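You operate a simulated robot arm through the tools that you are given. There is no shell and no other tool.

The job below is to be done with a simulated robot arm. You get a single attempt, and the scene is never put back.

## Task
Test the crane's upper limit and stop button, then switch it off.
Fine: hold the up key till the hoist stops; try a key with the stop button in; pull the button out again.
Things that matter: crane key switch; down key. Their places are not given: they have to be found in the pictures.

It is judged by the outcome, as a careful person would: the job done as asked, and still so three seconds after it is handed in. It fails if anything else is knocked over, pushed out of place, dropped, spilled or broken.

## Robot
A 6-joint arm with a two-finger parallel gripper, fixed in place. Base frame: the origin is at the foot of the arm, x ahead of it, y to its left, z up. Units: m, rad, N and s.
With the tool pointing down near the work surface it reaches from about 0.1 to 0.76 m from the base axis. Its first joint turns from -2.897 to 2.897 rad. Payload 3.43 kg.
Tool frame: the origin (TCP) lies between the finger pads and is the grasp point; the fingertips stand 0.034 m ahead of it; z points along the fingers, y is the line along which they close. Largest opening 0.128 m; finger width 0.024, thickness 0.012; the body of the gripper, 0.048 by 0.13 m, starts 0.096 m behind the TCP.
Orientation is told as [roll, pitch, yaw] about the base's x, y, z axes, in that order, counted from this pose: with the fingers straight down and closing along the base's y, the tool's x points along the base's -x, its y along +y and its z along -z.

## Interface
- The arm moves only by the tool step_arm. Its argument "plan" is a list of rows, each a list of 7 numbers: the shift along the base's x, y, z in m, then the turn, a rotation vector about the base's x, y, z in rad, then the gripper command, from -1 (fully open) to 1 (shut), values between in proportion. In form: [[x, y, z, wx, wy, wz, claw], ...]. A call has 1 to 20 rows; each row shifts and turns the commanded pose from where the row before left it. Rows are played at 5 a second. More than 0.05 m and 0.15 rad between two rows, or a gripper value outside its range, and nothing of the call is played. Where a pose cannot be reached the arm comes as near as it can. A force on the tool above 90 N (or 10 N above the force at the start of the call, whichever is more), or a blocked arm, ends the call early, and 0.2 s more pass. Each finger travels about 0.045 m/s and halts on what it meets, pressing with about 27 N; the grip force reading is that of the motor and also rises with nothing between the fingers. The clock runs only during rows and for 0.2 s after the last one: add rows that do not move to give the fingers time. The reply holds the time, the measured pose of the TCP, the force on the tool along the base axes, the opening and the grip force, in the units named above and with some noise, with the torque about the TCP (base axes, N m) and any sound that the robot's microphone picked up.
- Cameras (640 x 400 px; columns grow to the right, rows downward): "scene" is fixed at [0.2211, -0.6469, 1.6006]; the picture's right is [0.88, -0.47, 0.00], its down [-0.24, -0.46, -0.86] and it looks along [0.40, 0.75, -0.52] (base axes); focal length 348 px, centre (320, 200). "wrist" rides on the gripper at [0.076, -0.011, -0.16] in the tool frame; the picture's right is [0.15, 0.99, 0.00], its down [-0.88, 0.13, -0.46] and it looks along [-0.45, 0.07, 0.89] (tool axes); focal length 234 px, centre (320, 200).
- grab_frame(camera): a new picture of that camera. No time passes.
- locate(camera, pixels): for up to 12 pixels [column, row] of the newest picture of that camera ("zoom" is the newest enlarged one), the place [x, y, z] in the base frame of the surface seen there, good to about 0.003 m. No time passes.
- inspect(camera, box): a new picture of the part [left, top, right, bottom] of that camera's present view, enlarged. No time passes.
- finish_job(): hands the job in; it is judged then, once.

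Open the gripper and draw the arm clear of the work before you hand the job in, unless the task says otherwise.

The tools are called after "Request:" as name(argument=value, ...) on one line, values as JSON. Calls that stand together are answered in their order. step_arm: Moves the arm, as the interface text tells. Its arguments: {"type":"object","properties":{"plan":{"type":"array","items":{"type":"array","items":{"type":"number"}}}},"required":["plan"]} The other tools are called the same way: grab_frame (camera) takes a picture; locate (camera, pixels) gives the place of the surface under pixels of a picture; inspect (camera, box) takes an enlarged picture of a part of a camera's view; finish_job () hands the job in.

At the start:

```text
clock: 0.0
ee_pos: [0.3334, -0.1785, 1.3038]
tcp_rot: [0.0, 0.001, 0.002]
force: [0.0, 0.0, 0.5]
ft_torque: [0.0, -0.03, -0.03]
grip_width: 0.1279
gripper_force: 0.1
```

scene: 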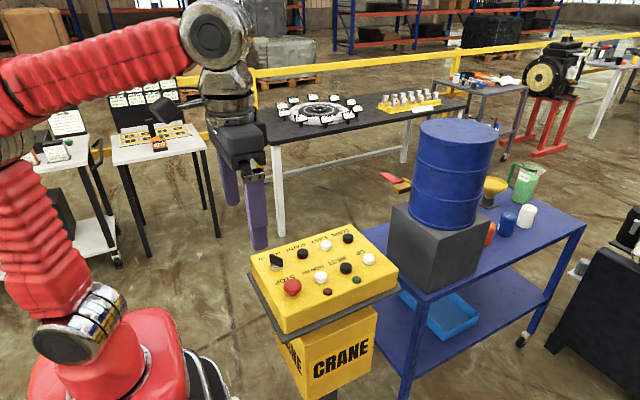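
wrist: 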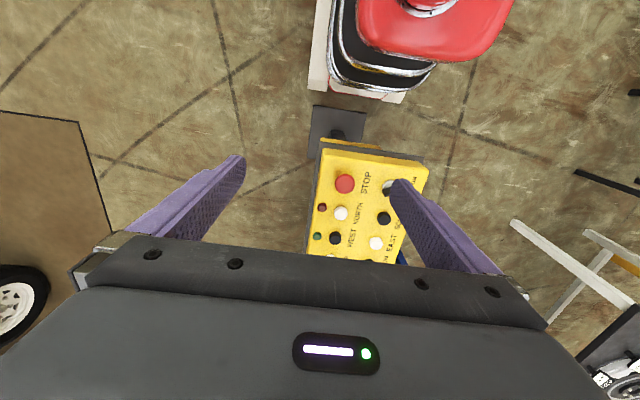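

The scene picture shows a yellow crane console around pixel (325, 275) with a red STOP button, keys and a key switch. I look at it enlarged.

Request:
inspect(camera="scene", box=[240, 210, 410, 316])

Request:
inspect(camera="wrist", box=[290, 130, 450, 270])

Request:
inspect(camera="scene", box=[240, 300, 410, 400])

```text
3.76 times, centred on (325, 263) of scene
```

zoom: 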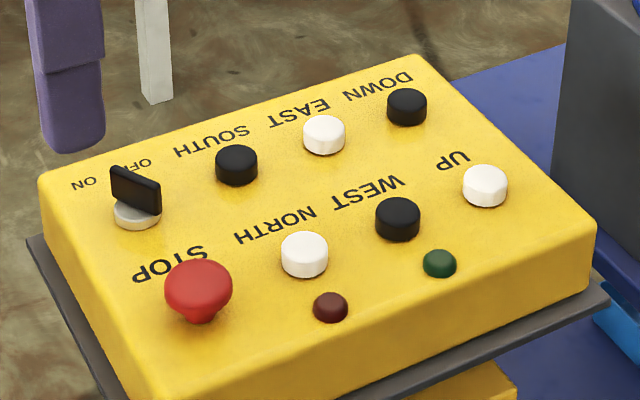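

```text
2.86 times, centred on (370, 200) of wrist
```

zoom: 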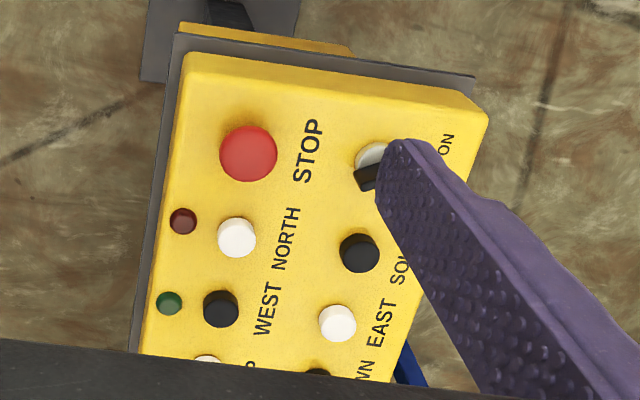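

```text
3.76 times, centred on (325, 350) of scene
```

zoom: 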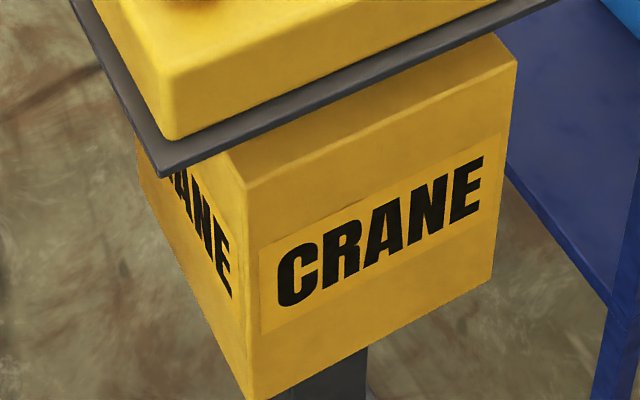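

The labels sit just behind their keys (as seen from the camera): STOP is the red mushroom, UP the white key at about scene (369, 259), DOWN the black key at (348, 238), key switch at (276, 264). I re-enlarge the console top to locate all of these.

Request:
inspect(camera="scene", box=[240, 210, 410, 316])

Request:
locate(camera="zoom", pixels=[[485, 178], [407, 98], [197, 280], [135, 185], [138, 214], [304, 246], [324, 127], [236, 157], [397, 210], [330, 300], [439, 257], [340, 170]])

Request:
locate(camera="scene", pixels=[[252, 256], [350, 226], [398, 268], [286, 330], [270, 290], [450, 130], [445, 225], [390, 255], [335, 350]])

```text
3.76 times, centred on (325, 263) of scene
```

zoom: 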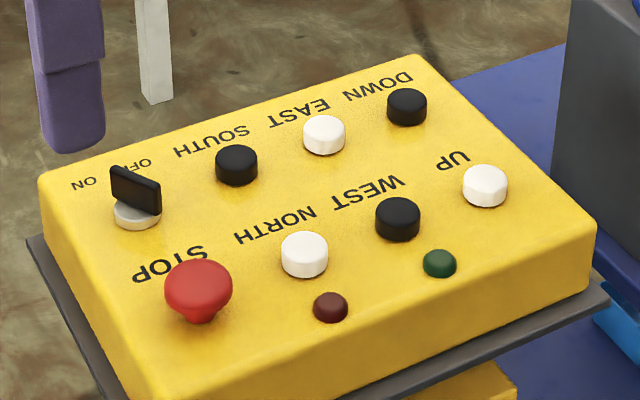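

```text
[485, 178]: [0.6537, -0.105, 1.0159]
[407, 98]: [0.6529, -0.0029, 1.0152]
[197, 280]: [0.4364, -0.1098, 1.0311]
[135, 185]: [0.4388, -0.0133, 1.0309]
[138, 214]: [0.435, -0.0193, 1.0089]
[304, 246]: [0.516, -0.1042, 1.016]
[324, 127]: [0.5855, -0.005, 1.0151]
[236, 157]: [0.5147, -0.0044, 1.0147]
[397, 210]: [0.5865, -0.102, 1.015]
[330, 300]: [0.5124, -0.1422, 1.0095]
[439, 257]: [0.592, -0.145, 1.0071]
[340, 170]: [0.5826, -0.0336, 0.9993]
```

```text
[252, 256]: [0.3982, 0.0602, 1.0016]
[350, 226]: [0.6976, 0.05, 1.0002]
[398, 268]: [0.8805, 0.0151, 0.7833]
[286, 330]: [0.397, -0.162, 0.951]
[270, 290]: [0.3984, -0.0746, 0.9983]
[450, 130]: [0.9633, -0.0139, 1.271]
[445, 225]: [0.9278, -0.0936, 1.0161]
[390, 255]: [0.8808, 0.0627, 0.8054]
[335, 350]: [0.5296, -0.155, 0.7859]
```

The console top is level at z ≈ 1.000 with key tops near z ≈ 1.015, the mushroom near 1.031 and the key-switch handle near 1.03. I look closer at the key switch and the mushroom.

Request:
inspect(camera="scene", box=[250, 240, 306, 300])

```text
6.67 times, centred on (278, 270) of scene
```

zoom: 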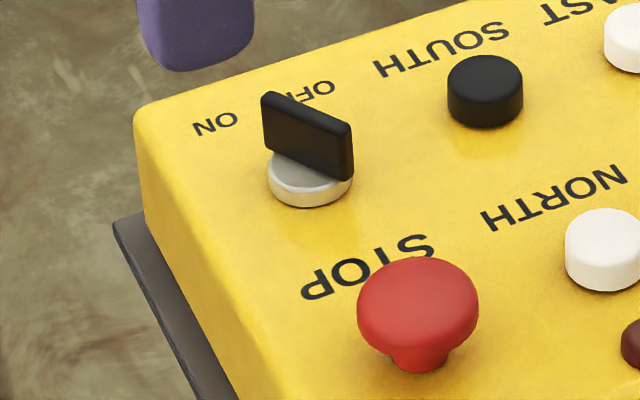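

The handle runs from upper-left (265, 98) to lower-right (350, 130) in this enlargement; the labels ON (215, 124) and OFF (305, 90) lie behind it. I locate the handle ends, the labels and the mushroom edges.

Request:
locate(camera="zoom", pixels=[[270, 97], [345, 124], [307, 111], [266, 145], [345, 175], [215, 124], [318, 88], [275, 185], [345, 190], [310, 200], [417, 275], [485, 85]])

Request:
locate(camera="zoom", pixels=[[362, 300], [474, 300], [417, 262], [417, 345], [415, 368], [450, 100], [520, 100], [485, 60], [485, 122]])

```text
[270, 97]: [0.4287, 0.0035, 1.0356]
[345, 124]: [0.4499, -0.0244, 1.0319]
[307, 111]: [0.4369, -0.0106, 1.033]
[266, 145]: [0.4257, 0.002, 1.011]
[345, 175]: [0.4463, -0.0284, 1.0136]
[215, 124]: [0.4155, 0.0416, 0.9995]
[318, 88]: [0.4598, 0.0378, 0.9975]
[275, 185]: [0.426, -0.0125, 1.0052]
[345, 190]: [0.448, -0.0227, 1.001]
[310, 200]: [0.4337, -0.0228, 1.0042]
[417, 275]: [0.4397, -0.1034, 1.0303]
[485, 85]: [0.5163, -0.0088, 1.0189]
```

```text
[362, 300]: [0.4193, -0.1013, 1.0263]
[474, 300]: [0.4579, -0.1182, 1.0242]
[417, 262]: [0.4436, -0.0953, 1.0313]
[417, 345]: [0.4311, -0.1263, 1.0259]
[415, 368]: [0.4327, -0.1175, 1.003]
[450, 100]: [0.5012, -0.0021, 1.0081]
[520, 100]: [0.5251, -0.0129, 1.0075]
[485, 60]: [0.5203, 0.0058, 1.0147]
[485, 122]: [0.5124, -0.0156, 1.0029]
```

The handle is a plate pointing toward ON (from about (0.450, -0.024) to (0.429, 0.003)), so the crane is on, and OFF lies clockwise seen from above. I now zoom in on the UP and DOWN keys to refine their centres.

Request:
inspect(camera="scene", box=[330, 225, 386, 281])

```text
7.14 times, centred on (358, 253) of scene
```

zoom: 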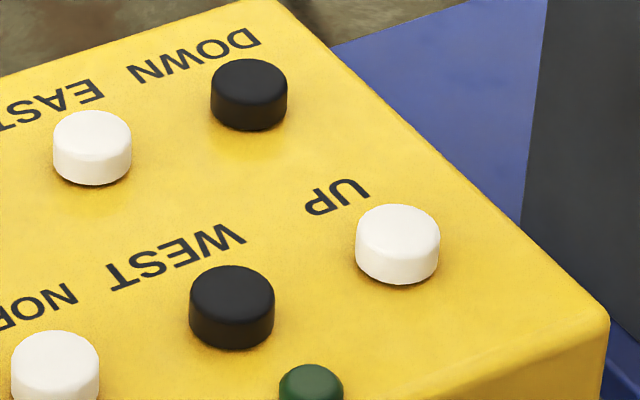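

Key tops are visible: UP spans columns 357–439 around row 232, DOWN spans 211–287 around row 80. I locate their edges and centres.

Request:
locate(camera="zoom", pixels=[[398, 230], [363, 230], [433, 230], [398, 208], [398, 252], [249, 79], [216, 79], [282, 79], [249, 62], [249, 98]])

```text
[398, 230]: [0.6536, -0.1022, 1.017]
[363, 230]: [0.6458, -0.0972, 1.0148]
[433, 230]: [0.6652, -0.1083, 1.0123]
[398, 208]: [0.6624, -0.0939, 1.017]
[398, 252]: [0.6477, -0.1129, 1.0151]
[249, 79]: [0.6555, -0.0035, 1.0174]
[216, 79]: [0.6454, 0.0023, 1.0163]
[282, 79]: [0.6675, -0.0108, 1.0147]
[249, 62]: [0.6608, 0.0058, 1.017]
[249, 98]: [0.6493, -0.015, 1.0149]
```

UP's centre is about (0.655, -0.103) and DOWN's (0.656, -0.004), tops near z 1.016. I shut the fingers and move to hover above the UP key with TCP at z ≈ 1.10 (fingertips at 1.066).

Request:
step_arm(plan=[[0.0322, 0.00755, -0.0204, 0, 0, 0, 1], [0.0322, 0.00755, -0.0204, 0, 0, 0, 1], [0.0322, 0.00755, -0.0204, 0, 0, 0, 1], [0.0322, 0.00755, -0.0204, 0, 0, 0, 1], [0.0322, 0.00755, -0.0204, 0, 0, 0, 1], [0.0322, 0.00755, -0.0204, 0, 0, 0, 1], [0.0322, 0.00755, -0.0204, 0, 0, 0, 1], [0.0322, 0.00755, -0.0204, 0, 0, 0, 1], [0.0322, 0.00755, -0.0204, 0, 0, 0, 1], [0.0322, 0.00755, -0.0204, 0, 0, 0, 1], [0, 0, 0, 0, 0, 0, 1], [0, 0, 0, 0, 0, 0, 1]])

Request:
grab_frame(camera="scene")

Request:
grab_frame(camera="wrist")

```text
clock: 2.6
ee_pos: [0.655, -0.1034, 1.1006]
tcp_rot: [0.001, 0.0, 0.0]
force: [0.0, 0.0, -0.5]
ft_torque: [-0.03, -0.02, 0.01]
grip_width: 0.0001
gripper_force: 27.1
```

```text
taken
```

scene: 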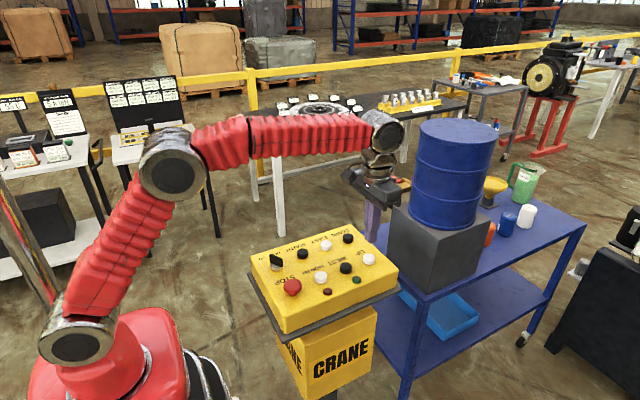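

```text
taken
```

wrist: 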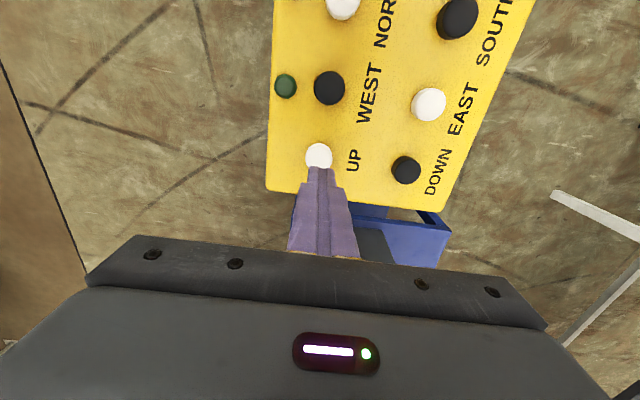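

The fingertips hover just above the UP key (wrist picture key at (318, 156), fingers just below it). I check the key's place from the wrist view and the lamps' state.

Request:
locate(camera="wrist", pixels=[[318, 155], [318, 145], [308, 155], [329, 155], [406, 168], [285, 85], [342, 5]])

Request:
inspect(camera="scene", box=[240, 180, 410, 316])

```text
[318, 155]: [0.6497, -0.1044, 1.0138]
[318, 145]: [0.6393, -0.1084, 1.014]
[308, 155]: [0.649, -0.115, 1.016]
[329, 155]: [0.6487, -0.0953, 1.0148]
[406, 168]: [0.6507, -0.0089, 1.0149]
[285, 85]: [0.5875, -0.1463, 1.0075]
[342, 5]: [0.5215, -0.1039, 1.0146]
```

```text
2.94 times, centred on (325, 248) of scene
```

zoom: 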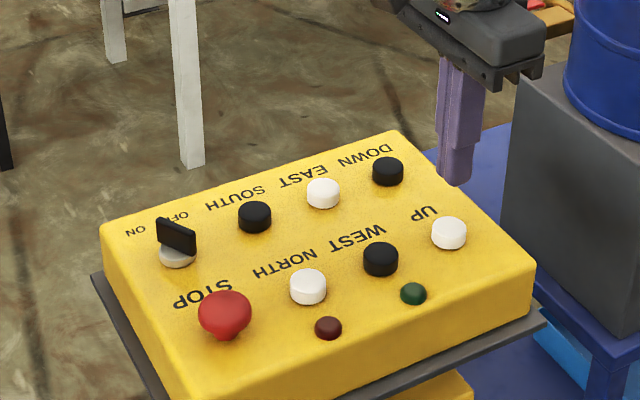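

The UP key is confirmed at about (0.653, -0.104), top z 1.015. I lower the shut fingers to just above it and then press in small steps.

Request:
step_arm(plan=[[-0.001, 0, -0.02, 0, 0, 0, 1], [0, 0, -0.02, 0, 0, 0, 1], [0, 0, -0.006, 0, 0, 0, 1], [0, 0, -0.002, 0, 0, 0, 1], [0, 0, -0.002, 0, 0, 0, 1], [0, 0, -0.002, 0, 0, 0, 1]])

Request:
inspect(camera="scene", box=[240, 180, 410, 316])

```text
clock: 4.0
ee_pos: [0.6549, -0.1033, 1.0486]
tcp_rot: [-0.001, 0.001, 0.001]
force: [0.3, 0.3, 0.7]
ft_torque: [0.01, -0.01, 0.0]
grip_width: 0.0
gripper_force: 26.8
```

```text
2.94 times, centred on (325, 248) of scene
```

zoom: 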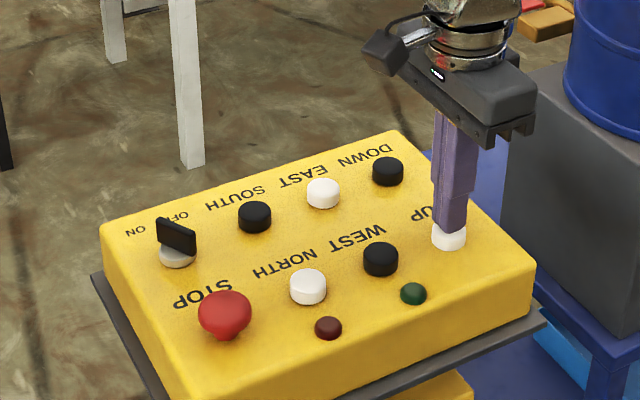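

The fingertips are at the key's top (tip z ≈ 1.0146) with almost no force yet. I press further in 1 mm steps.

Request:
step_arm(plan=[[0, 0, -0.001, 0, 0, 0, 1], [0, 0, -0.001, 0, 0, 0, 1], [0, 0, -0.001, 0, 0, 0, 1]])

```text
clock: 4.8
ee_pos: [0.6544, -0.1028, 1.0453]
tcp_rot: [0.0, 0.001, 0.001]
force: [0.4, -0.2, 3.4]
ft_torque: [0.01, -0.02, -0.03]
grip_width: 0.0
gripper_force: 26.2
heard: click
```

A click was heard with 3.4 N on the key, so the key seems to be going in. I look at the console and hold for a little to listen.

Request:
step_arm(plan=[[0, 0, -0.001, 0, 0, 0, 1], [0, 0, 0, 0, 0, 0, 1], [0, 0, 0, 0, 0, 0, 1], [0, 0, 0, 0, 0, 0, 1]])

Request:
grab_frame(camera="scene")

Request:
inspect(camera="scene", box=[240, 180, 410, 316])

```text
clock: 5.8
ee_pos: [0.6553, -0.1029, 1.0456]
tcp_rot: [0.001, -0.001, 0.002]
force: [-0.8, 0.7, 4.1]
ft_torque: [0.03, 0.03, 0.01]
grip_width: 0.0001
gripper_force: 27.2
```

```text
taken
```

scene: 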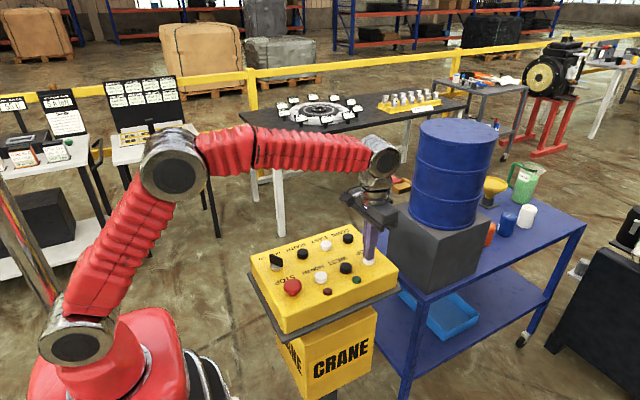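

```text
2.94 times, centred on (325, 248) of scene
```

zoom: 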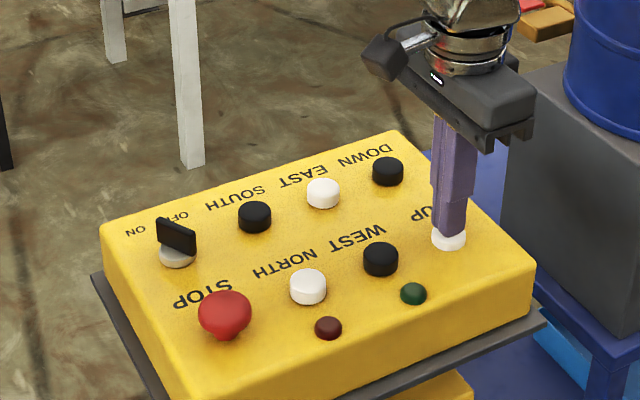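

The lamps still look dark and the key carries 4 N at tip z ≈ 1.0115. I press a bit deeper, watching the force, and keep holding.

Request:
step_arm(plan=[[0, 0, -0.001, 0, 0, 0, 1], [0, 0, -0.001, 0, 0, 0, 1], [0, 0, 0, 0, 0, 0, 1], [0, 0, 0, 0, 0, 0, 1]])

Request:
inspect(camera="scene", box=[300, 220, 400, 300])

Request:
grab_frame(camera="wrist")

```text
clock: 6.8
ee_pos: [0.6543, -0.1036, 1.0422]
tcp_rot: [0.0, 0.001, 0.001]
force: [-2.5, -1.0, 7.9]
ft_torque: [-0.06, 0.08, 0.03]
grip_width: 0.0
gripper_force: 27.0
```

```text
5.00 times, centred on (350, 260) of scene
```

zoom: 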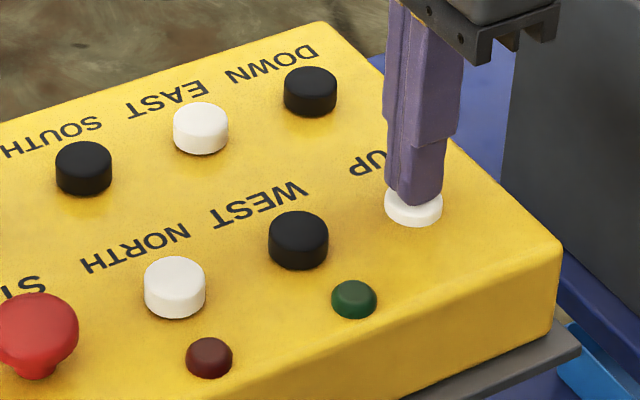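

```text
taken
```

wrist: 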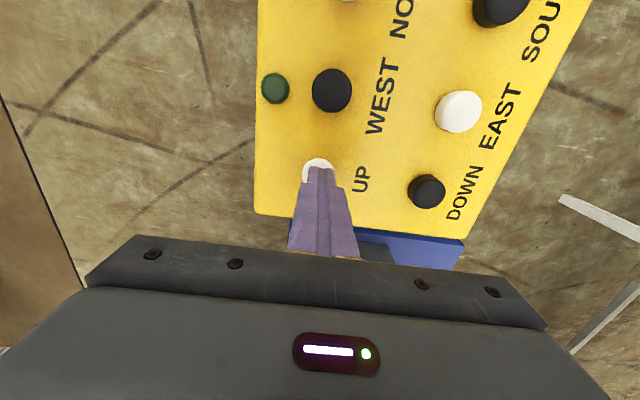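

The key is well down (7.9 N) and there is no sound yet other than the first click. I hold it still for four seconds and listen.

Request:
step_arm(plan=[[0, 0, -0.0005, 0, 0, 0, 1], [0, 0, 0, 0, 0, 0, 1], [0, 0, 0, 0, 0, 0, 1], [0, 0, 0, 0, 0, 0, 1], [0, 0, 0, 0, 0, 0, 1], [0, 0, 0, 0, 0, 0, 1], [0, 0, 0, 0, 0, 0, 1], [0, 0, 0, 0, 0, 0, 1], [0, 0, 0, 0, 0, 0, 1], [0, 0, 0, 0, 0, 0, 1], [0, 0, 0, 0, 0, 0, 1], [0, 0, 0, 0, 0, 0, 1], [0, 0, 0, 0, 0, 0, 1], [0, 0, 0, 0, 0, 0, 1], [0, 0, 0, 0, 0, 0, 1], [0, 0, 0, 0, 0, 0, 1], [0, 0, 0, 0, 0, 0, 1], [0, 0, 0, 0, 0, 0, 1], [0, 0, 0, 0, 0, 0, 1], [0, 0, 0, 0, 0, 0, 1]])

Request:
inspect(camera="scene", box=[240, 210, 410, 316])

```text
clock: 11.0
ee_pos: [0.6553, -0.1017, 1.0412]
tcp_rot: [0.0, 0.0, 0.001]
force: [6.1, -4.9, 20.0]
ft_torque: [-0.17, -0.22, -0.02]
grip_width: 0.0
gripper_force: 27.1
```

```text
3.76 times, centred on (325, 263) of scene
```

zoom: 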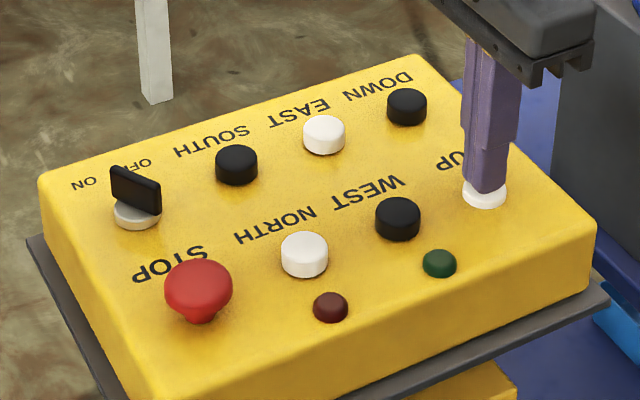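

Force is 20 N, so the key is at its stop, yet nothing more was heard and the lamps look unlit. I enlarge the lamps and mushroom closely to judge the power state.

Request:
inspect(camera="scene", box=[310, 265, 370, 300])

Request:
inspect(camera="scene", box=[262, 245, 312, 305])

Request:
inspect(camera="wrist", box=[240, 0, 480, 200])

```text
10.67 times, centred on (340, 282) of scene
```

zoom: 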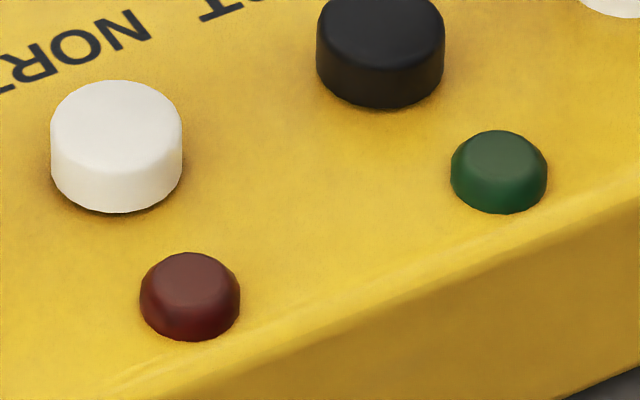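

```text
6.67 times, centred on (287, 275) of scene
```

zoom: 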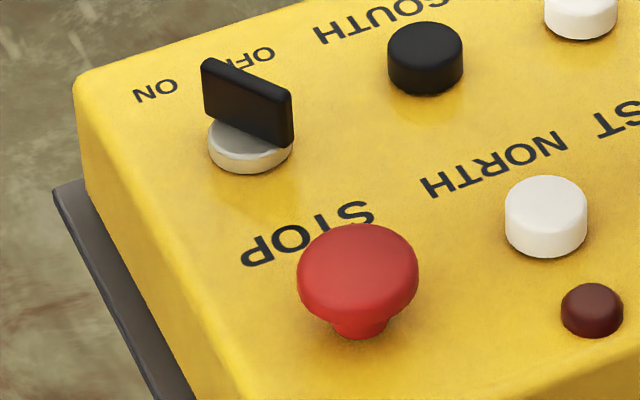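

```text
2.00 times, centred on (360, 100) of wrist
```

zoom: 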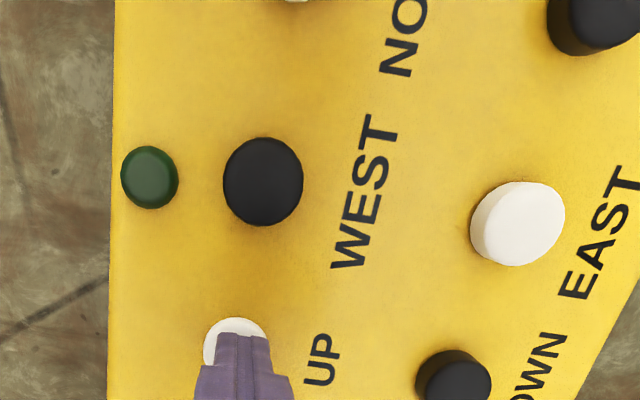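

Both lamps are unlit, the mushroom is standing out and the handle points at ON. I ease off slightly while keeping the key in and hold another four seconds, in case the hoist is running silently.

Request:
step_arm(plan=[[0, 0, 0.0005, 0, 0, 0, 1], [0, 0, 0, 0, 0, 0, 1], [0, 0, 0, 0, 0, 0, 1], [0, 0, 0, 0, 0, 0, 1], [0, 0, 0, 0, 0, 0, 1], [0, 0, 0, 0, 0, 0, 1], [0, 0, 0, 0, 0, 0, 1], [0, 0, 0, 0, 0, 0, 1], [0, 0, 0, 0, 0, 0, 1], [0, 0, 0, 0, 0, 0, 1], [0, 0, 0, 0, 0, 0, 1], [0, 0, 0, 0, 0, 0, 1], [0, 0, 0, 0, 0, 0, 1], [0, 0, 0, 0, 0, 0, 1], [0, 0, 0, 0, 0, 0, 1], [0, 0, 0, 0, 0, 0, 1], [0, 0, 0, 0, 0, 0, 1], [0, 0, 0, 0, 0, 0, 1], [0, 0, 0, 0, 0, 0, 1], [0, 0, 0, 0, 0, 0, 1]])

Request:
grab_frame(camera="scene")

```text
clock: 15.2
ee_pos: [0.6545, -0.1029, 1.0421]
tcp_rot: [-0.001, -0.002, 0.002]
force: [-3.6, 3.7, 15.0]
ft_torque: [0.13, 0.11, 0.02]
grip_width: 0.0
gripper_force: 27.2
```

```text
taken
```

scene: 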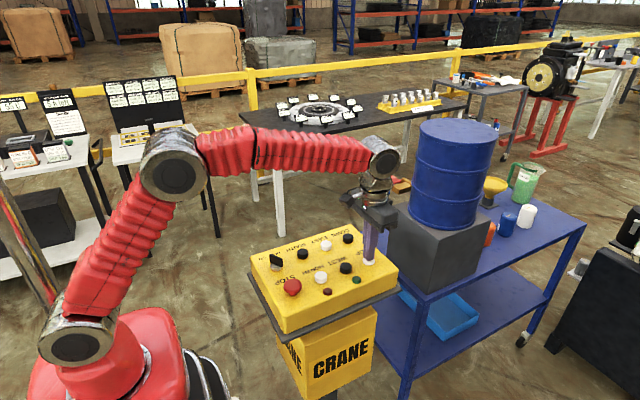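

Ten seconds of holding have given no motor sound and no lamp, so the hoist does not seem to run. I release the key slowly and listen for anything on release.

Request:
step_arm(plan=[[0, 0, 0.004, 0, 0, 0, 1], [0, 0, 0.006, 0, 0, 0, 1], [0, 0, 0.02, 0, 0, 0, 1], [0, 0, 0.03, 0, 0, 0, 1], [0, 0, 0, 0, 0, 0, 1]])

Request:
inspect(camera="scene", box=[240, 180, 410, 316])

```text
clock: 16.4
ee_pos: [0.6564, -0.1031, 1.1021]
tcp_rot: [0.0, 0.0, 0.0]
force: [-0.2, 0.4, -0.6]
ft_torque: [0.0, -0.02, -0.03]
grip_width: 0.0001
gripper_force: 27.2
```

```text
2.94 times, centred on (325, 248) of scene
```

zoom: 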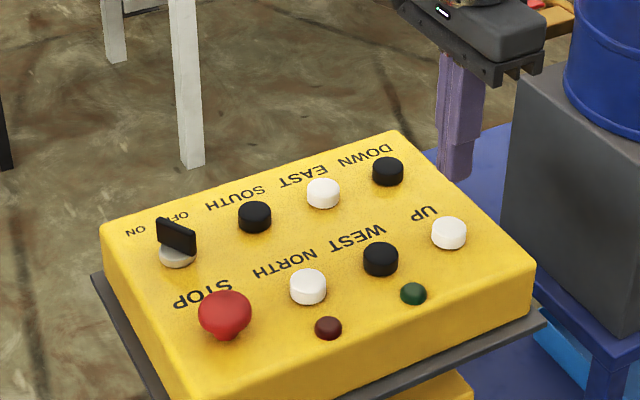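

The key returned with no sound. To settle whether the key switch is really at ON, I move so the wrist camera looks straight down on the switch.

Request:
step_arm(plan=[[-0.04, 0.02, 0.02, 0, 0, 0, 1], [-0.04, 0.02, 0.01, 0, 0, 0, 1], [-0.04, 0.02, 0.01, 0, 0, 0, 1], [-0.03, 0.02, 0.01, 0, 0, 0, 1], [0, 0, 0, 0, 0, 0, 1]])

Request:
grab_frame(camera="wrist")

Request:
inspect(camera="wrist", box=[220, 20, 460, 170])

```text
clock: 17.6
ee_pos: [0.5062, -0.0252, 1.153]
tcp_rot: [0.0, -0.001, 0.001]
force: [-0.1, -0.8, -0.1]
ft_torque: [-0.03, -0.01, 0.0]
grip_width: 0.0
gripper_force: 27.0
```

```text
taken
```

wrist: 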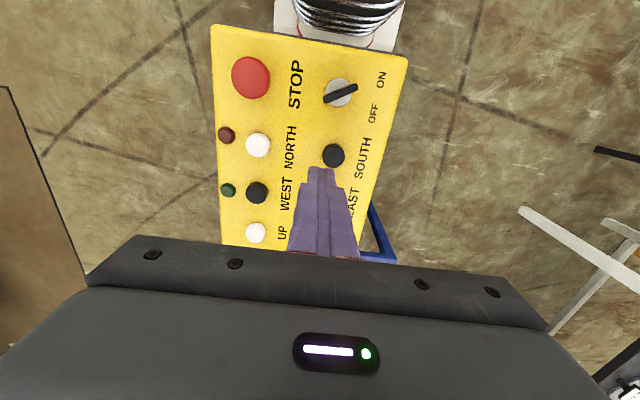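

```text
2.67 times, centred on (340, 95) of wrist
```

zoom: 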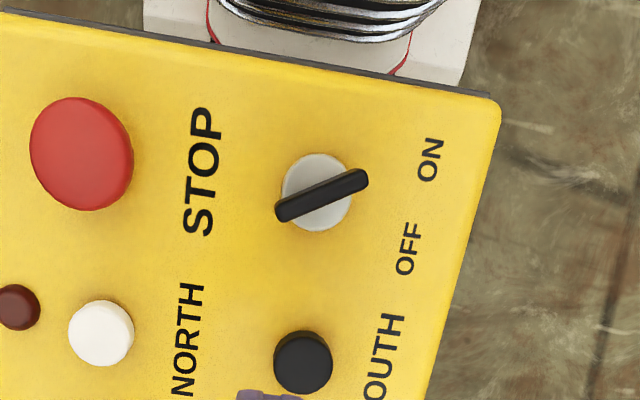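

Seen from above, the handle (278,210)–(365,178) points exactly at the ON label (430,158), so the switch is on and the mushroom is out. I go back to the UP key to press it again more quickly, watching closely what the first click was.

Request:
step_arm(plan=[[0.037, -0.0195, -0.01, 0, 0, 0, 1], [0.037, -0.0195, -0.02, 0, 0, 0, 1], [0.037, -0.0195, -0.03, 0, 0, 0, 1], [0.036, -0.0195, -0.037, 0, 0, 0, 1], [0, 0, 0, 0, 0, 0, 1]])

Request:
step_arm(plan=[[0, 0, -0.008, 0, 0, 0, 1], [0, 0, -0.005, 0, 0, 0, 1]])

Request:
inspect(camera="scene", box=[240, 210, 410, 316])

```text
refused: row 3 steps farther than a row can; nothing moved
```

```text
clock: 18.2
ee_pos: [0.5041, -0.024, 1.141]
tcp_rot: [0.0, 0.0, 0.002]
force: [-0.5, 0.0, 0.1]
ft_torque: [-0.02, -0.01, -0.01]
grip_width: 0.0
gripper_force: 26.7
```

```text
3.76 times, centred on (325, 263) of scene
```

zoom: 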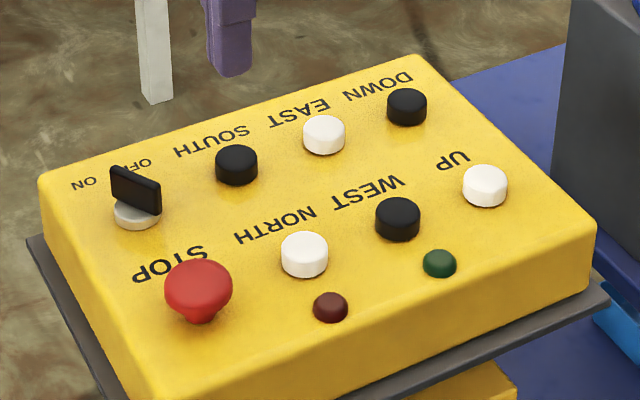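

That first move was refused for a too-long row and only the small lowering played (TCP now at z 1.141, clear of the panel). I go over the UP key with shorter rows.

Request:
step_arm(plan=[[0.03, -0.016, -0.01, 0, 0, 0, 1], [0.03, -0.016, -0.01, 0, 0, 0, 1], [0.03, -0.016, -0.015, 0, 0, 0, 1], [0.03, -0.016, -0.02, 0, 0, 0, 1], [0.03, -0.016, -0.026, 0, 0, 0, 1], [0, 0, 0, 0, 0, 0, 1]])

```text
clock: 19.6
ee_pos: [0.6565, -0.1042, 1.0594]
tcp_rot: [0.0, 0.0, 0.002]
force: [0.5, 0.0, 0.4]
ft_torque: [0.0, -0.04, -0.02]
grip_width: 0.0001
gripper_force: 27.3
```

The fingertips hover 9 mm above the UP key. I press it quickly in two rows and look at the lamps right away.

Request:
step_arm(plan=[[-0.001, 0, -0.009, 0, 0, 0, 1], [0, 0, -0.005, 0, 0, 0, 1]])

Request:
inspect(camera="scene", box=[240, 210, 410, 316])

```text
clock: 20.2
ee_pos: [0.6536, -0.1031, 1.0442]
tcp_rot: [-0.001, 0.0, 0.002]
force: [0.1, -0.8, 3.0]
ft_torque: [-0.05, -0.01, -0.02]
grip_width: 0.0
gripper_force: 27.5
heard: click
```

```text
3.76 times, centred on (325, 263) of scene
```

zoom: 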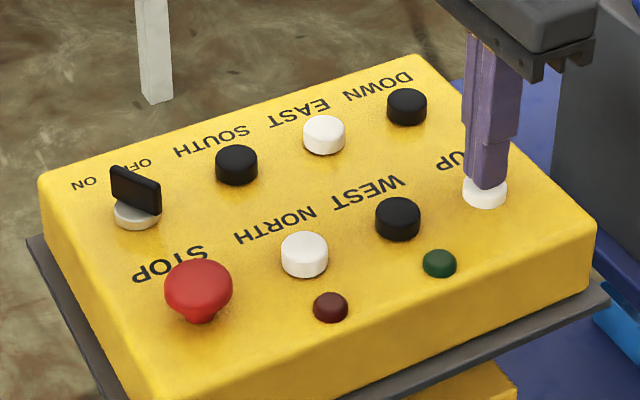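

The second press gave the same click and still no lamp, so the click is only the key itself. I release, lift well clear and tilt the wrist camera up to look for the hoist in the hall.

Request:
step_arm(plan=[[0, 0, 0.01, 0, 0, 0, 1], [0, 0, 0.03, 0, 0, 0, 1], [-0.02, 0, 0.04, 0, 0, 0, 1], [-0.03, 0, 0.035, 0, 0, 0, 1], [-0.03, 0, 0.035, 0, 0, 0, 1], [-0.03, 0, 0.035, 0, 0, 0, 1], [-0.03, 0, 0.035, 0, -0.14, 0, 1], [-0.03, 0, 0.035, 0, -0.14, 0, 1], [-0.03, 0, 0.02, 0, -0.14, 0, 1], [0, 0, 0.02, 0, -0.14, 0, 1], [0, 0, 0.0, 0, -0.14, 0, 1], [0, 0, 0.0, 0, -0.14, 0, 1], [0, 0, 0.0, 0, -0.14, 0, 1], [0, 0, 0.0, 0, -0.14, 0, 1], [0, 0, 0, 0, 0, 0, 1]])

Request:
grab_frame(camera="wrist")

Request:
grab_frame(camera="scene")

```text
clock: 23.4
ee_pos: [0.4541, -0.102, 1.3403]
tcp_rot: [-0.002, -1.121, 0.001]
force: [0.1, 0.2, 0.0]
ft_torque: [0.0, 0.03, 0.0]
grip_width: 0.0
gripper_force: 26.9
```

```text
taken
```

wrist: 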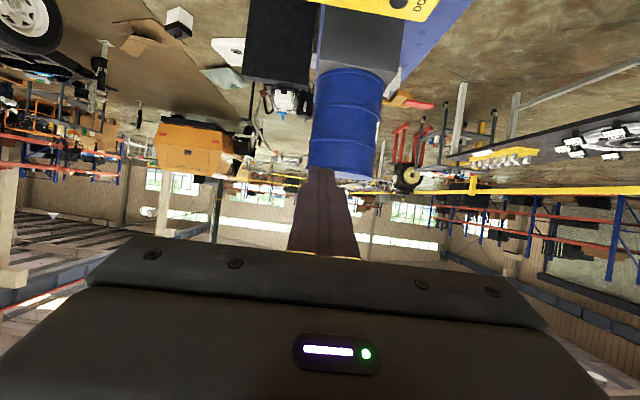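

```text
taken
```

scene: 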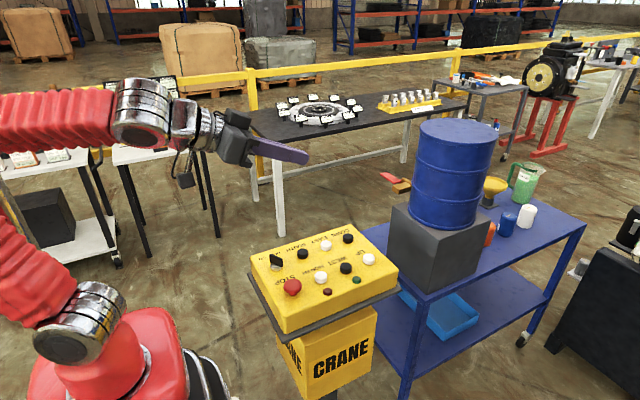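

The wrist picture is upside down and shows the hall; I enlarge it to look for a hook or hoist.

Request:
inspect(camera="wrist", box=[0, 0, 320, 260])

Request:
inspect(camera="wrist", box=[320, 0, 640, 260])

```text
1.54 times, centred on (160, 130) of wrist
```

zoom: 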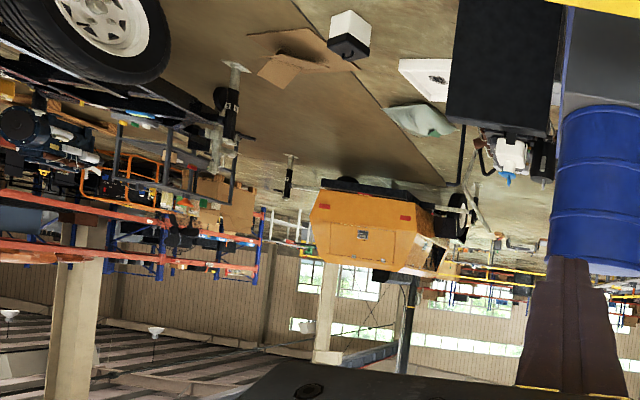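

```text
1.54 times, centred on (480, 130) of wrist
```

zoom: 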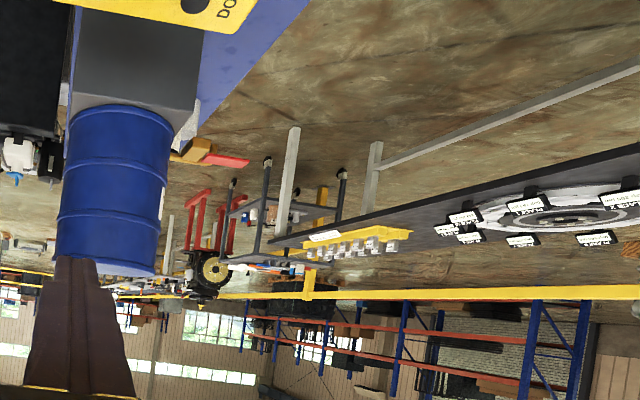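

No hoist is to be seen there, so the hall view does not help. I turn the tool back down and take an overhead wrist view of the stop button and switch, to check whether the stop button is already latched in.

Request:
step_arm(plan=[[0, 0, 0, 0, 0.14, 0, 1], [0, 0, 0, 0, 0.14, 0, 1], [0, 0, 0, 0, 0.14, 0, 1], [0, 0, 0, 0, 0.14, 0, 1], [0, 0, 0, 0, 0.14, 0, 1], [0, 0, 0, 0, 0.14, 0, 1], [0, 0, 0, 0, 0.14, 0, 1], [0, 0, 0, 0, 0.14, 0, 1], [0.015, 0.01, -0.04, 0, 0, 0, -0.1], [0.015, 0.01, -0.04, 0, 0, 0, -0.1], [0.01, 0.01, -0.04, 0, 0, 0, -0.1], [0.01, 0.01, -0.04, 0, 0, 0, -0.1], [0, 0, -0.03, 0, 0, 0, -0.1], [0, 0, 0, 0, 0, 0, -0.1], [0, 0, 0, 0, 0, 0, -0.1]])

Request:
grab_frame(camera="wrist")

Request:
inspect(camera="wrist", box=[220, 20, 460, 170])

```text
clock: 26.6
ee_pos: [0.5056, -0.0639, 1.1489]
tcp_rot: [-0.001, 0.001, 0.002]
force: [0.3, -0.1, -0.6]
ft_torque: [0.0, -0.03, 0.0]
grip_width: 0.0704
gripper_force: 0.0
```

```text
taken
```

wrist: 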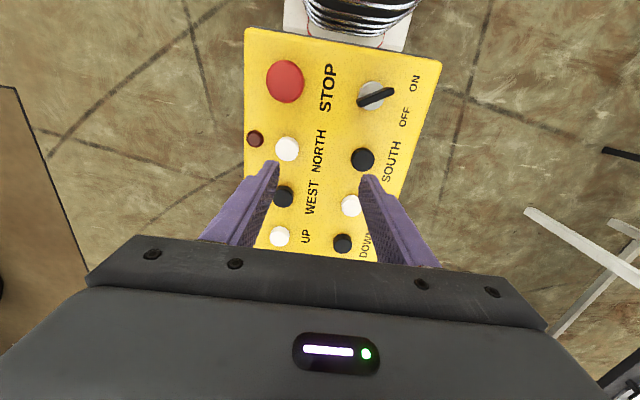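

```text
2.67 times, centred on (340, 95) of wrist
```

zoom: 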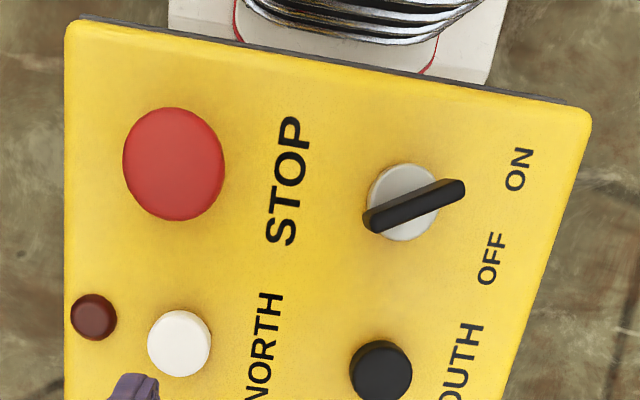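

The overhead zoom shows the mushroom at (172, 163) and the handle from (368, 222) to (462, 188). I locate their extents for grasping and height.

Request:
locate(camera="zoom", pixels=[[172, 163], [130, 163], [216, 163], [172, 115], [172, 213], [370, 222], [458, 187], [414, 205], [405, 167], [402, 237], [520, 168], [492, 257]])

```text
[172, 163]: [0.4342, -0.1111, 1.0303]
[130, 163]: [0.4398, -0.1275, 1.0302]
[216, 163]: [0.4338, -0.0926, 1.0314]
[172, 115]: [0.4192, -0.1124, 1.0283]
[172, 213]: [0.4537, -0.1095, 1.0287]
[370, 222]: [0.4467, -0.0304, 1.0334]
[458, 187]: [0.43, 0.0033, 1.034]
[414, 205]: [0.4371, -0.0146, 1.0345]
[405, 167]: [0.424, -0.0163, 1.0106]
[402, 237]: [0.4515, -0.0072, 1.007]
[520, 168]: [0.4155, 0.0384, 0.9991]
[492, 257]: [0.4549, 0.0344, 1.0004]
```

The stop head is centred at about (0.437, -0.109), top z 1.030; the handle is centred near (0.4385, -0.012). I straddle the mushroom with the fingers open to 0.07 m, to feel with a gentle pull whether it is already in.

Request:
step_arm(plan=[[-0.034, -0.0225, -0.015, 0, 0, 0, -0.1], [-0.0345, -0.0225, -0.015, 0, 0, 0, -0.1], [0, 0, -0.025, 0, 0, 0, -0.1], [0, 0, -0.025, 0, 0, 0, -0.1], [0, 0, -0.015, 0, 0, 0, -0.1], [0, 0, -0.01, 0, 0, 0, -0.1], [0, 0, 0, 0, 0, 0, -0.1]])

Request:
inspect(camera="scene", box=[240, 190, 360, 316])

Request:
grab_frame(camera="wrist")

```text
clock: 28.2
ee_pos: [0.4345, -0.1065, 1.0442]
tcp_rot: [0.0, 0.002, 0.001]
force: [-0.5, -0.1, -0.3]
ft_torque: [0.0, 0.01, -0.01]
grip_width: 0.0704
gripper_force: 0.0
```

```text
3.17 times, centred on (300, 253) of scene
```

zoom: 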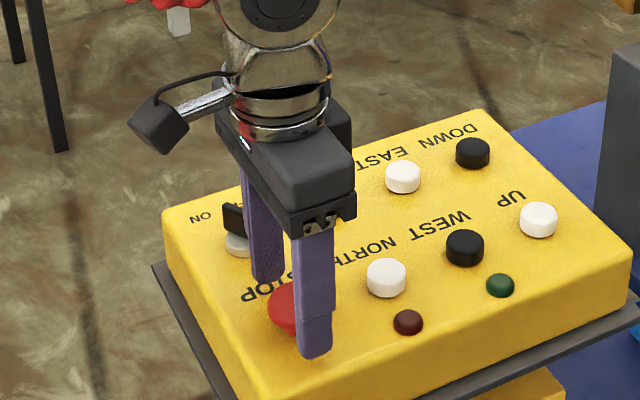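

```text
taken
```

wrist: 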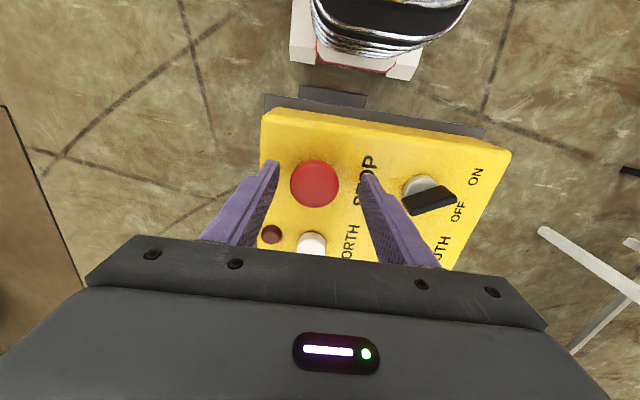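

The mushroom sits centred between the fingers (wrist (315, 183), finger tips at columns 270 and 370). I close on it and read the grip.

Request:
step_arm(plan=[[0, 0, 0, 0, 0, 0, 1], [0, 0, 0, 0, 0, 0, 1], [0, 0, 0, 0, 0, 0, 1], [0, 0, 0, 0, 0, 0, 1]])

```text
clock: 29.2
ee_pos: [0.4352, -0.1115, 1.0451]
tcp_rot: [-0.008, 0.001, 0.001]
force: [-0.5, -52.8, -8.0]
ft_torque: [-1.06, -0.5, -0.43]
grip_width: 0.0413
gripper_force: 45.1
```

The head is about 41 mm wide and sits a little more to -y than the tool (side force -53 N). I shift the tool about 6 mm to -y to take the side load off.

Request:
step_arm(plan=[[0, -0.003, 0, 0, 0, 0, 1], [0, -0.002, 0, 0, 0, 0, 1], [0, 0, 0, 0, 0, 0, 1]])

```text
clock: 30.0
ee_pos: [0.4363, -0.1114, 1.0442]
tcp_rot: [0.003, 0.003, 0.001]
force: [1.0, -10.1, -0.3]
ft_torque: [-0.46, 0.48, 0.62]
grip_width: 0.0414
gripper_force: 45.0
```

The side load is down to 10 N with the head held at 41 mm. I pull up gently in 1 mm steps and watch the force.

Request:
step_arm(plan=[[0, -0.001, 0.001, 0, 0, 0, 1], [0, 0, 0.001, 0, 0, 0, 1], [0, 0, 0, 0, 0, 0, 1]])

```text
clock: 30.8
ee_pos: [0.4352, -0.1124, 1.0446]
tcp_rot: [0.004, 0.003, 0.001]
force: [3.8, 18.4, -23.5]
ft_torque: [0.58, -0.43, -0.19]
grip_width: 0.0412
gripper_force: 44.3
```

The head does not move at 23 N of pull. I try a little more pull (1 mm) to tell a latched button from one at its outer stop.

Request:
step_arm(plan=[[0, 0, 0.001, 0, 0, 0, 1], [0, 0, 0, 0, 0, 0, 1]])

```text
clock: 31.4
ee_pos: [0.4349, -0.1122, 1.0456]
tcp_rot: [0.004, 0.005, 0.001]
force: [0.6, 27.1, -39.7]
ft_torque: [0.46, 0.19, 0.07]
grip_width: 0.0411
gripper_force: 45.1
```

Even at 40 N the head does not move, so the stop button is out at its outer stop. I take the pull off, open the fingers and lift away.

Request:
step_arm(plan=[[0, 0.001, -0.003, 0, 0, 0, 1], [0, 0, 0, 0, 0, 0, 0.2], [0, 0, 0, 0, 0, 0, -0.1], [0, 0, 0, 0, 0, 0, -0.1], [0, 0, 0.02, 0, 0, 0, -0.1], [0, 0, 0.04, 0, 0, 0, -0.1], [0, 0, 0.03, 0, 0, 0, -0.1]])

Request:
inspect(camera="scene", box=[240, 210, 410, 316])

```text
clock: 33.0
ee_pos: [0.4349, -0.114, 1.1349]
tcp_rot: [0.001, 0.001, 0.002]
force: [-0.1, -0.6, 0.1]
ft_torque: [0.01, -0.04, -0.05]
grip_width: 0.0704
gripper_force: 0.0
```

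```text
3.76 times, centred on (325, 263) of scene
```

zoom: 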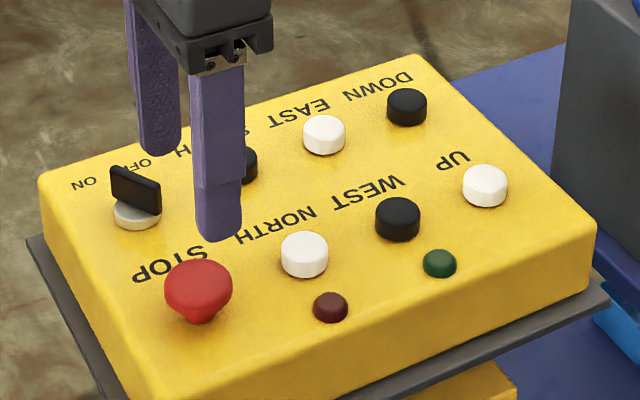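

Lamps still dark and nothing has changed. I'll go on with the stop button, whose lamp or sound response also tells whether the console is live: fingers shut, lowered just above the mushroom's top (z 1.031).

Request:
step_arm(plan=[[0.001, 0.001, 0, 0, 0, 0, 1], [0, 0, 0, 0, 0, 0, 1], [0, 0, 0, 0, 0, 0, 1], [0, 0, 0, 0, 0, 0, 1], [0, 0, -0.03, 0, 0, 0, 1], [0, 0, -0.025, 0, 0, 0, 1], [0, 0, -0.01, 0, 0, 0, 1], [0, 0, 0, 0, 0, 0, 1]])

Request:
inspect(camera="scene", box=[240, 210, 360, 316])

```text
clock: 34.8
ee_pos: [0.4363, -0.1133, 1.0696]
tcp_rot: [-0.001, 0.0, 0.0]
force: [-0.5, -0.8, 0.0]
ft_torque: [-0.04, -0.01, 0.04]
grip_width: 0.0
gripper_force: 26.4
```

```text
3.77 times, centred on (300, 263) of scene
```

zoom: 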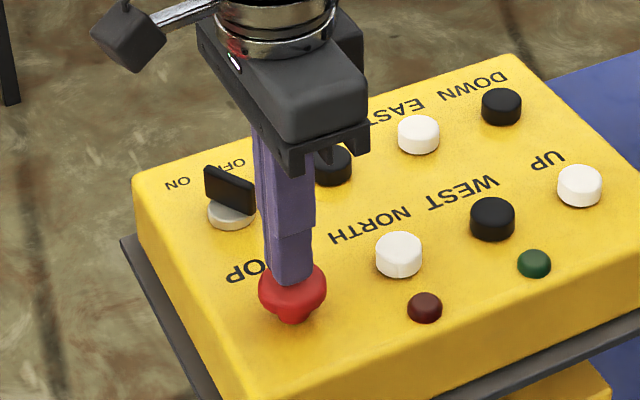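

The fingertips are just above the mushroom. I press it down in 2 mm steps.

Request:
step_arm(plan=[[0, 0, -0.004, 0, 0, 0, 1], [0, 0, -0.002, 0, 0, 0, 1], [0, 0, -0.002, 0, 0, 0, 1], [0, 0, -0.002, 0, 0, 0, 1]])

Request:
inspect(camera="scene", box=[240, 210, 360, 316])

```text
clock: 35.8
ee_pos: [0.4354, -0.1129, 1.0597]
tcp_rot: [0.001, 0.0, 0.0]
force: [-0.5, -0.8, 2.4]
ft_torque: [-0.04, 0.04, -0.02]
grip_width: 0.0
gripper_force: 27.3
```

```text
3.77 times, centred on (300, 263) of scene
```

zoom: 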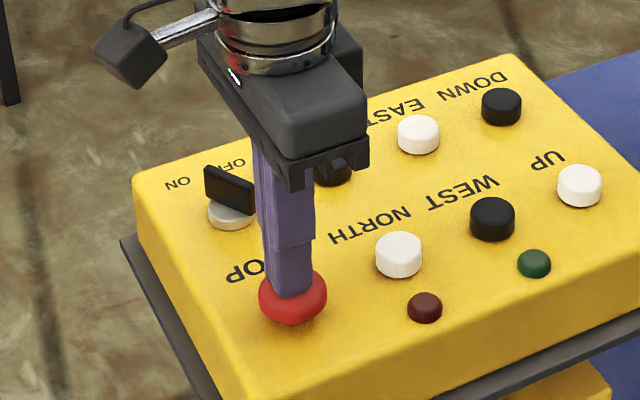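

The mushroom is moving down (stem no longer visible, 2.4 N), so it was indeed out. I continue pressing until it latches.

Request:
step_arm(plan=[[0, 0, -0.001, 0, 0, 0, 1], [0, 0, -0.001, 0, 0, 0, 1], [0, 0, -0.001, 0, 0, 0, 1]])

Request:
inspect(camera="scene", box=[240, 210, 360, 316])

```text
clock: 36.6
ee_pos: [0.4368, -0.1124, 1.0568]
tcp_rot: [-0.001, -0.002, 0.001]
force: [-0.9, -0.5, 2.5]
ft_torque: [-0.09, 0.0, -0.04]
grip_width: 0.0003
gripper_force: 26.6
```

```text
3.77 times, centred on (300, 263) of scene
```

zoom: 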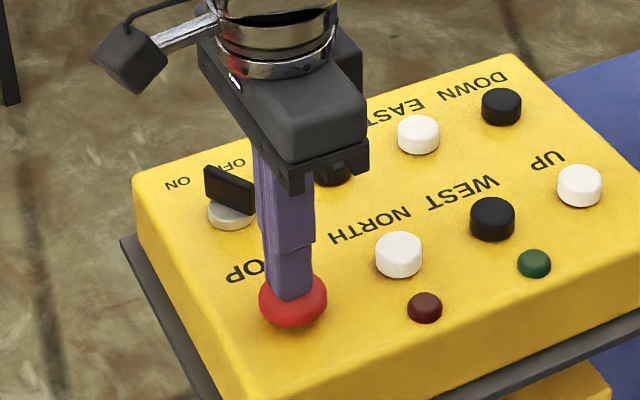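

Still sinking at about 2.5 N with no latch click yet. I press on a few more millimetres.

Request:
step_arm(plan=[[0, 0, -0.001, 0, 0, 0, 1], [0, 0, -0.001, 0, 0, 0, 1], [0, 0, -0.001, 0, 0, 0, 1], [0, 0, 0, 0, 0, 0, 1]])

Request:
inspect(camera="scene", box=[240, 210, 360, 316])

```text
clock: 37.6
ee_pos: [0.4363, -0.1124, 1.0545]
tcp_rot: [-0.001, -0.001, 0.002]
force: [0.6, 0.2, 1.1]
ft_torque: [-0.01, -0.01, -0.01]
grip_width: 0.0
gripper_force: 26.6
```

```text
3.77 times, centred on (300, 263) of scene
```

zoom: 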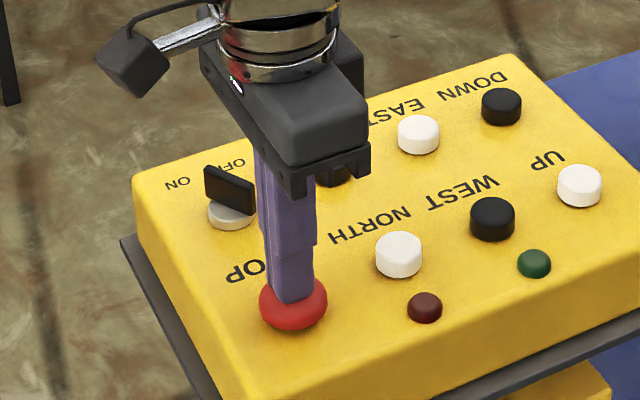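

Force dropped to 1.1 N, as if it is passing its detent, still without a sound. I press a few more millimetres to the bottom.

Request:
step_arm(plan=[[0, 0, -0.001, 0, 0, 0, 1], [0, 0, -0.001, 0, 0, 0, 1], [0, 0, -0.001, 0, 0, 0, 1], [0, 0, 0, 0, 0, 0, 1]])

Request:
inspect(camera="scene", box=[240, 210, 360, 316])

```text
clock: 38.6
ee_pos: [0.4375, -0.1128, 1.0502]
tcp_rot: [0.0, 0.0, 0.003]
force: [0.8, 0.5, 0.6]
ft_torque: [0.04, 0.02, 0.02]
grip_width: 0.0
gripper_force: 26.9
```

```text
3.77 times, centred on (300, 263) of scene
```

zoom: 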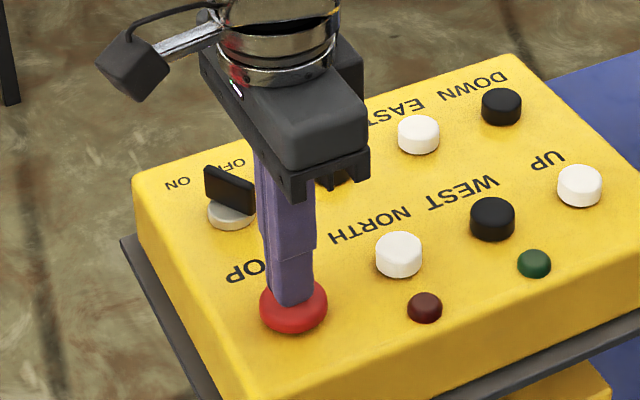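

Tip z is now about 1.017 with almost no force. I continue in 1 mm steps to find its bottom stop.

Request:
step_arm(plan=[[0, 0, -0.001, 0, 0, 0, 1], [0, 0, -0.001, 0, 0, 0, 1], [0, 0, -0.001, 0, 0, 0, 1], [0, 0, 0, 0, 0, 0, 1]])

Request:
inspect(camera="scene", box=[240, 210, 360, 316])

```text
clock: 39.6
ee_pos: [0.4362, -0.1121, 1.0504]
tcp_rot: [-0.001, -0.006, 0.002]
force: [-6.5, -6.1, 53.8]
ft_torque: [-0.17, 0.15, 0.05]
grip_width: 0.0
gripper_force: 27.1
```

```text
3.77 times, centred on (300, 263) of scene
```

zoom: 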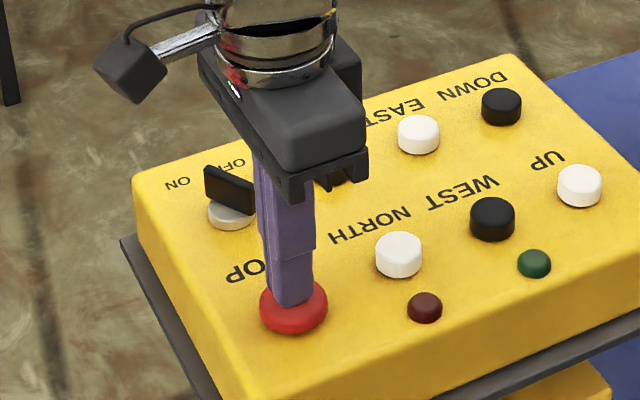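

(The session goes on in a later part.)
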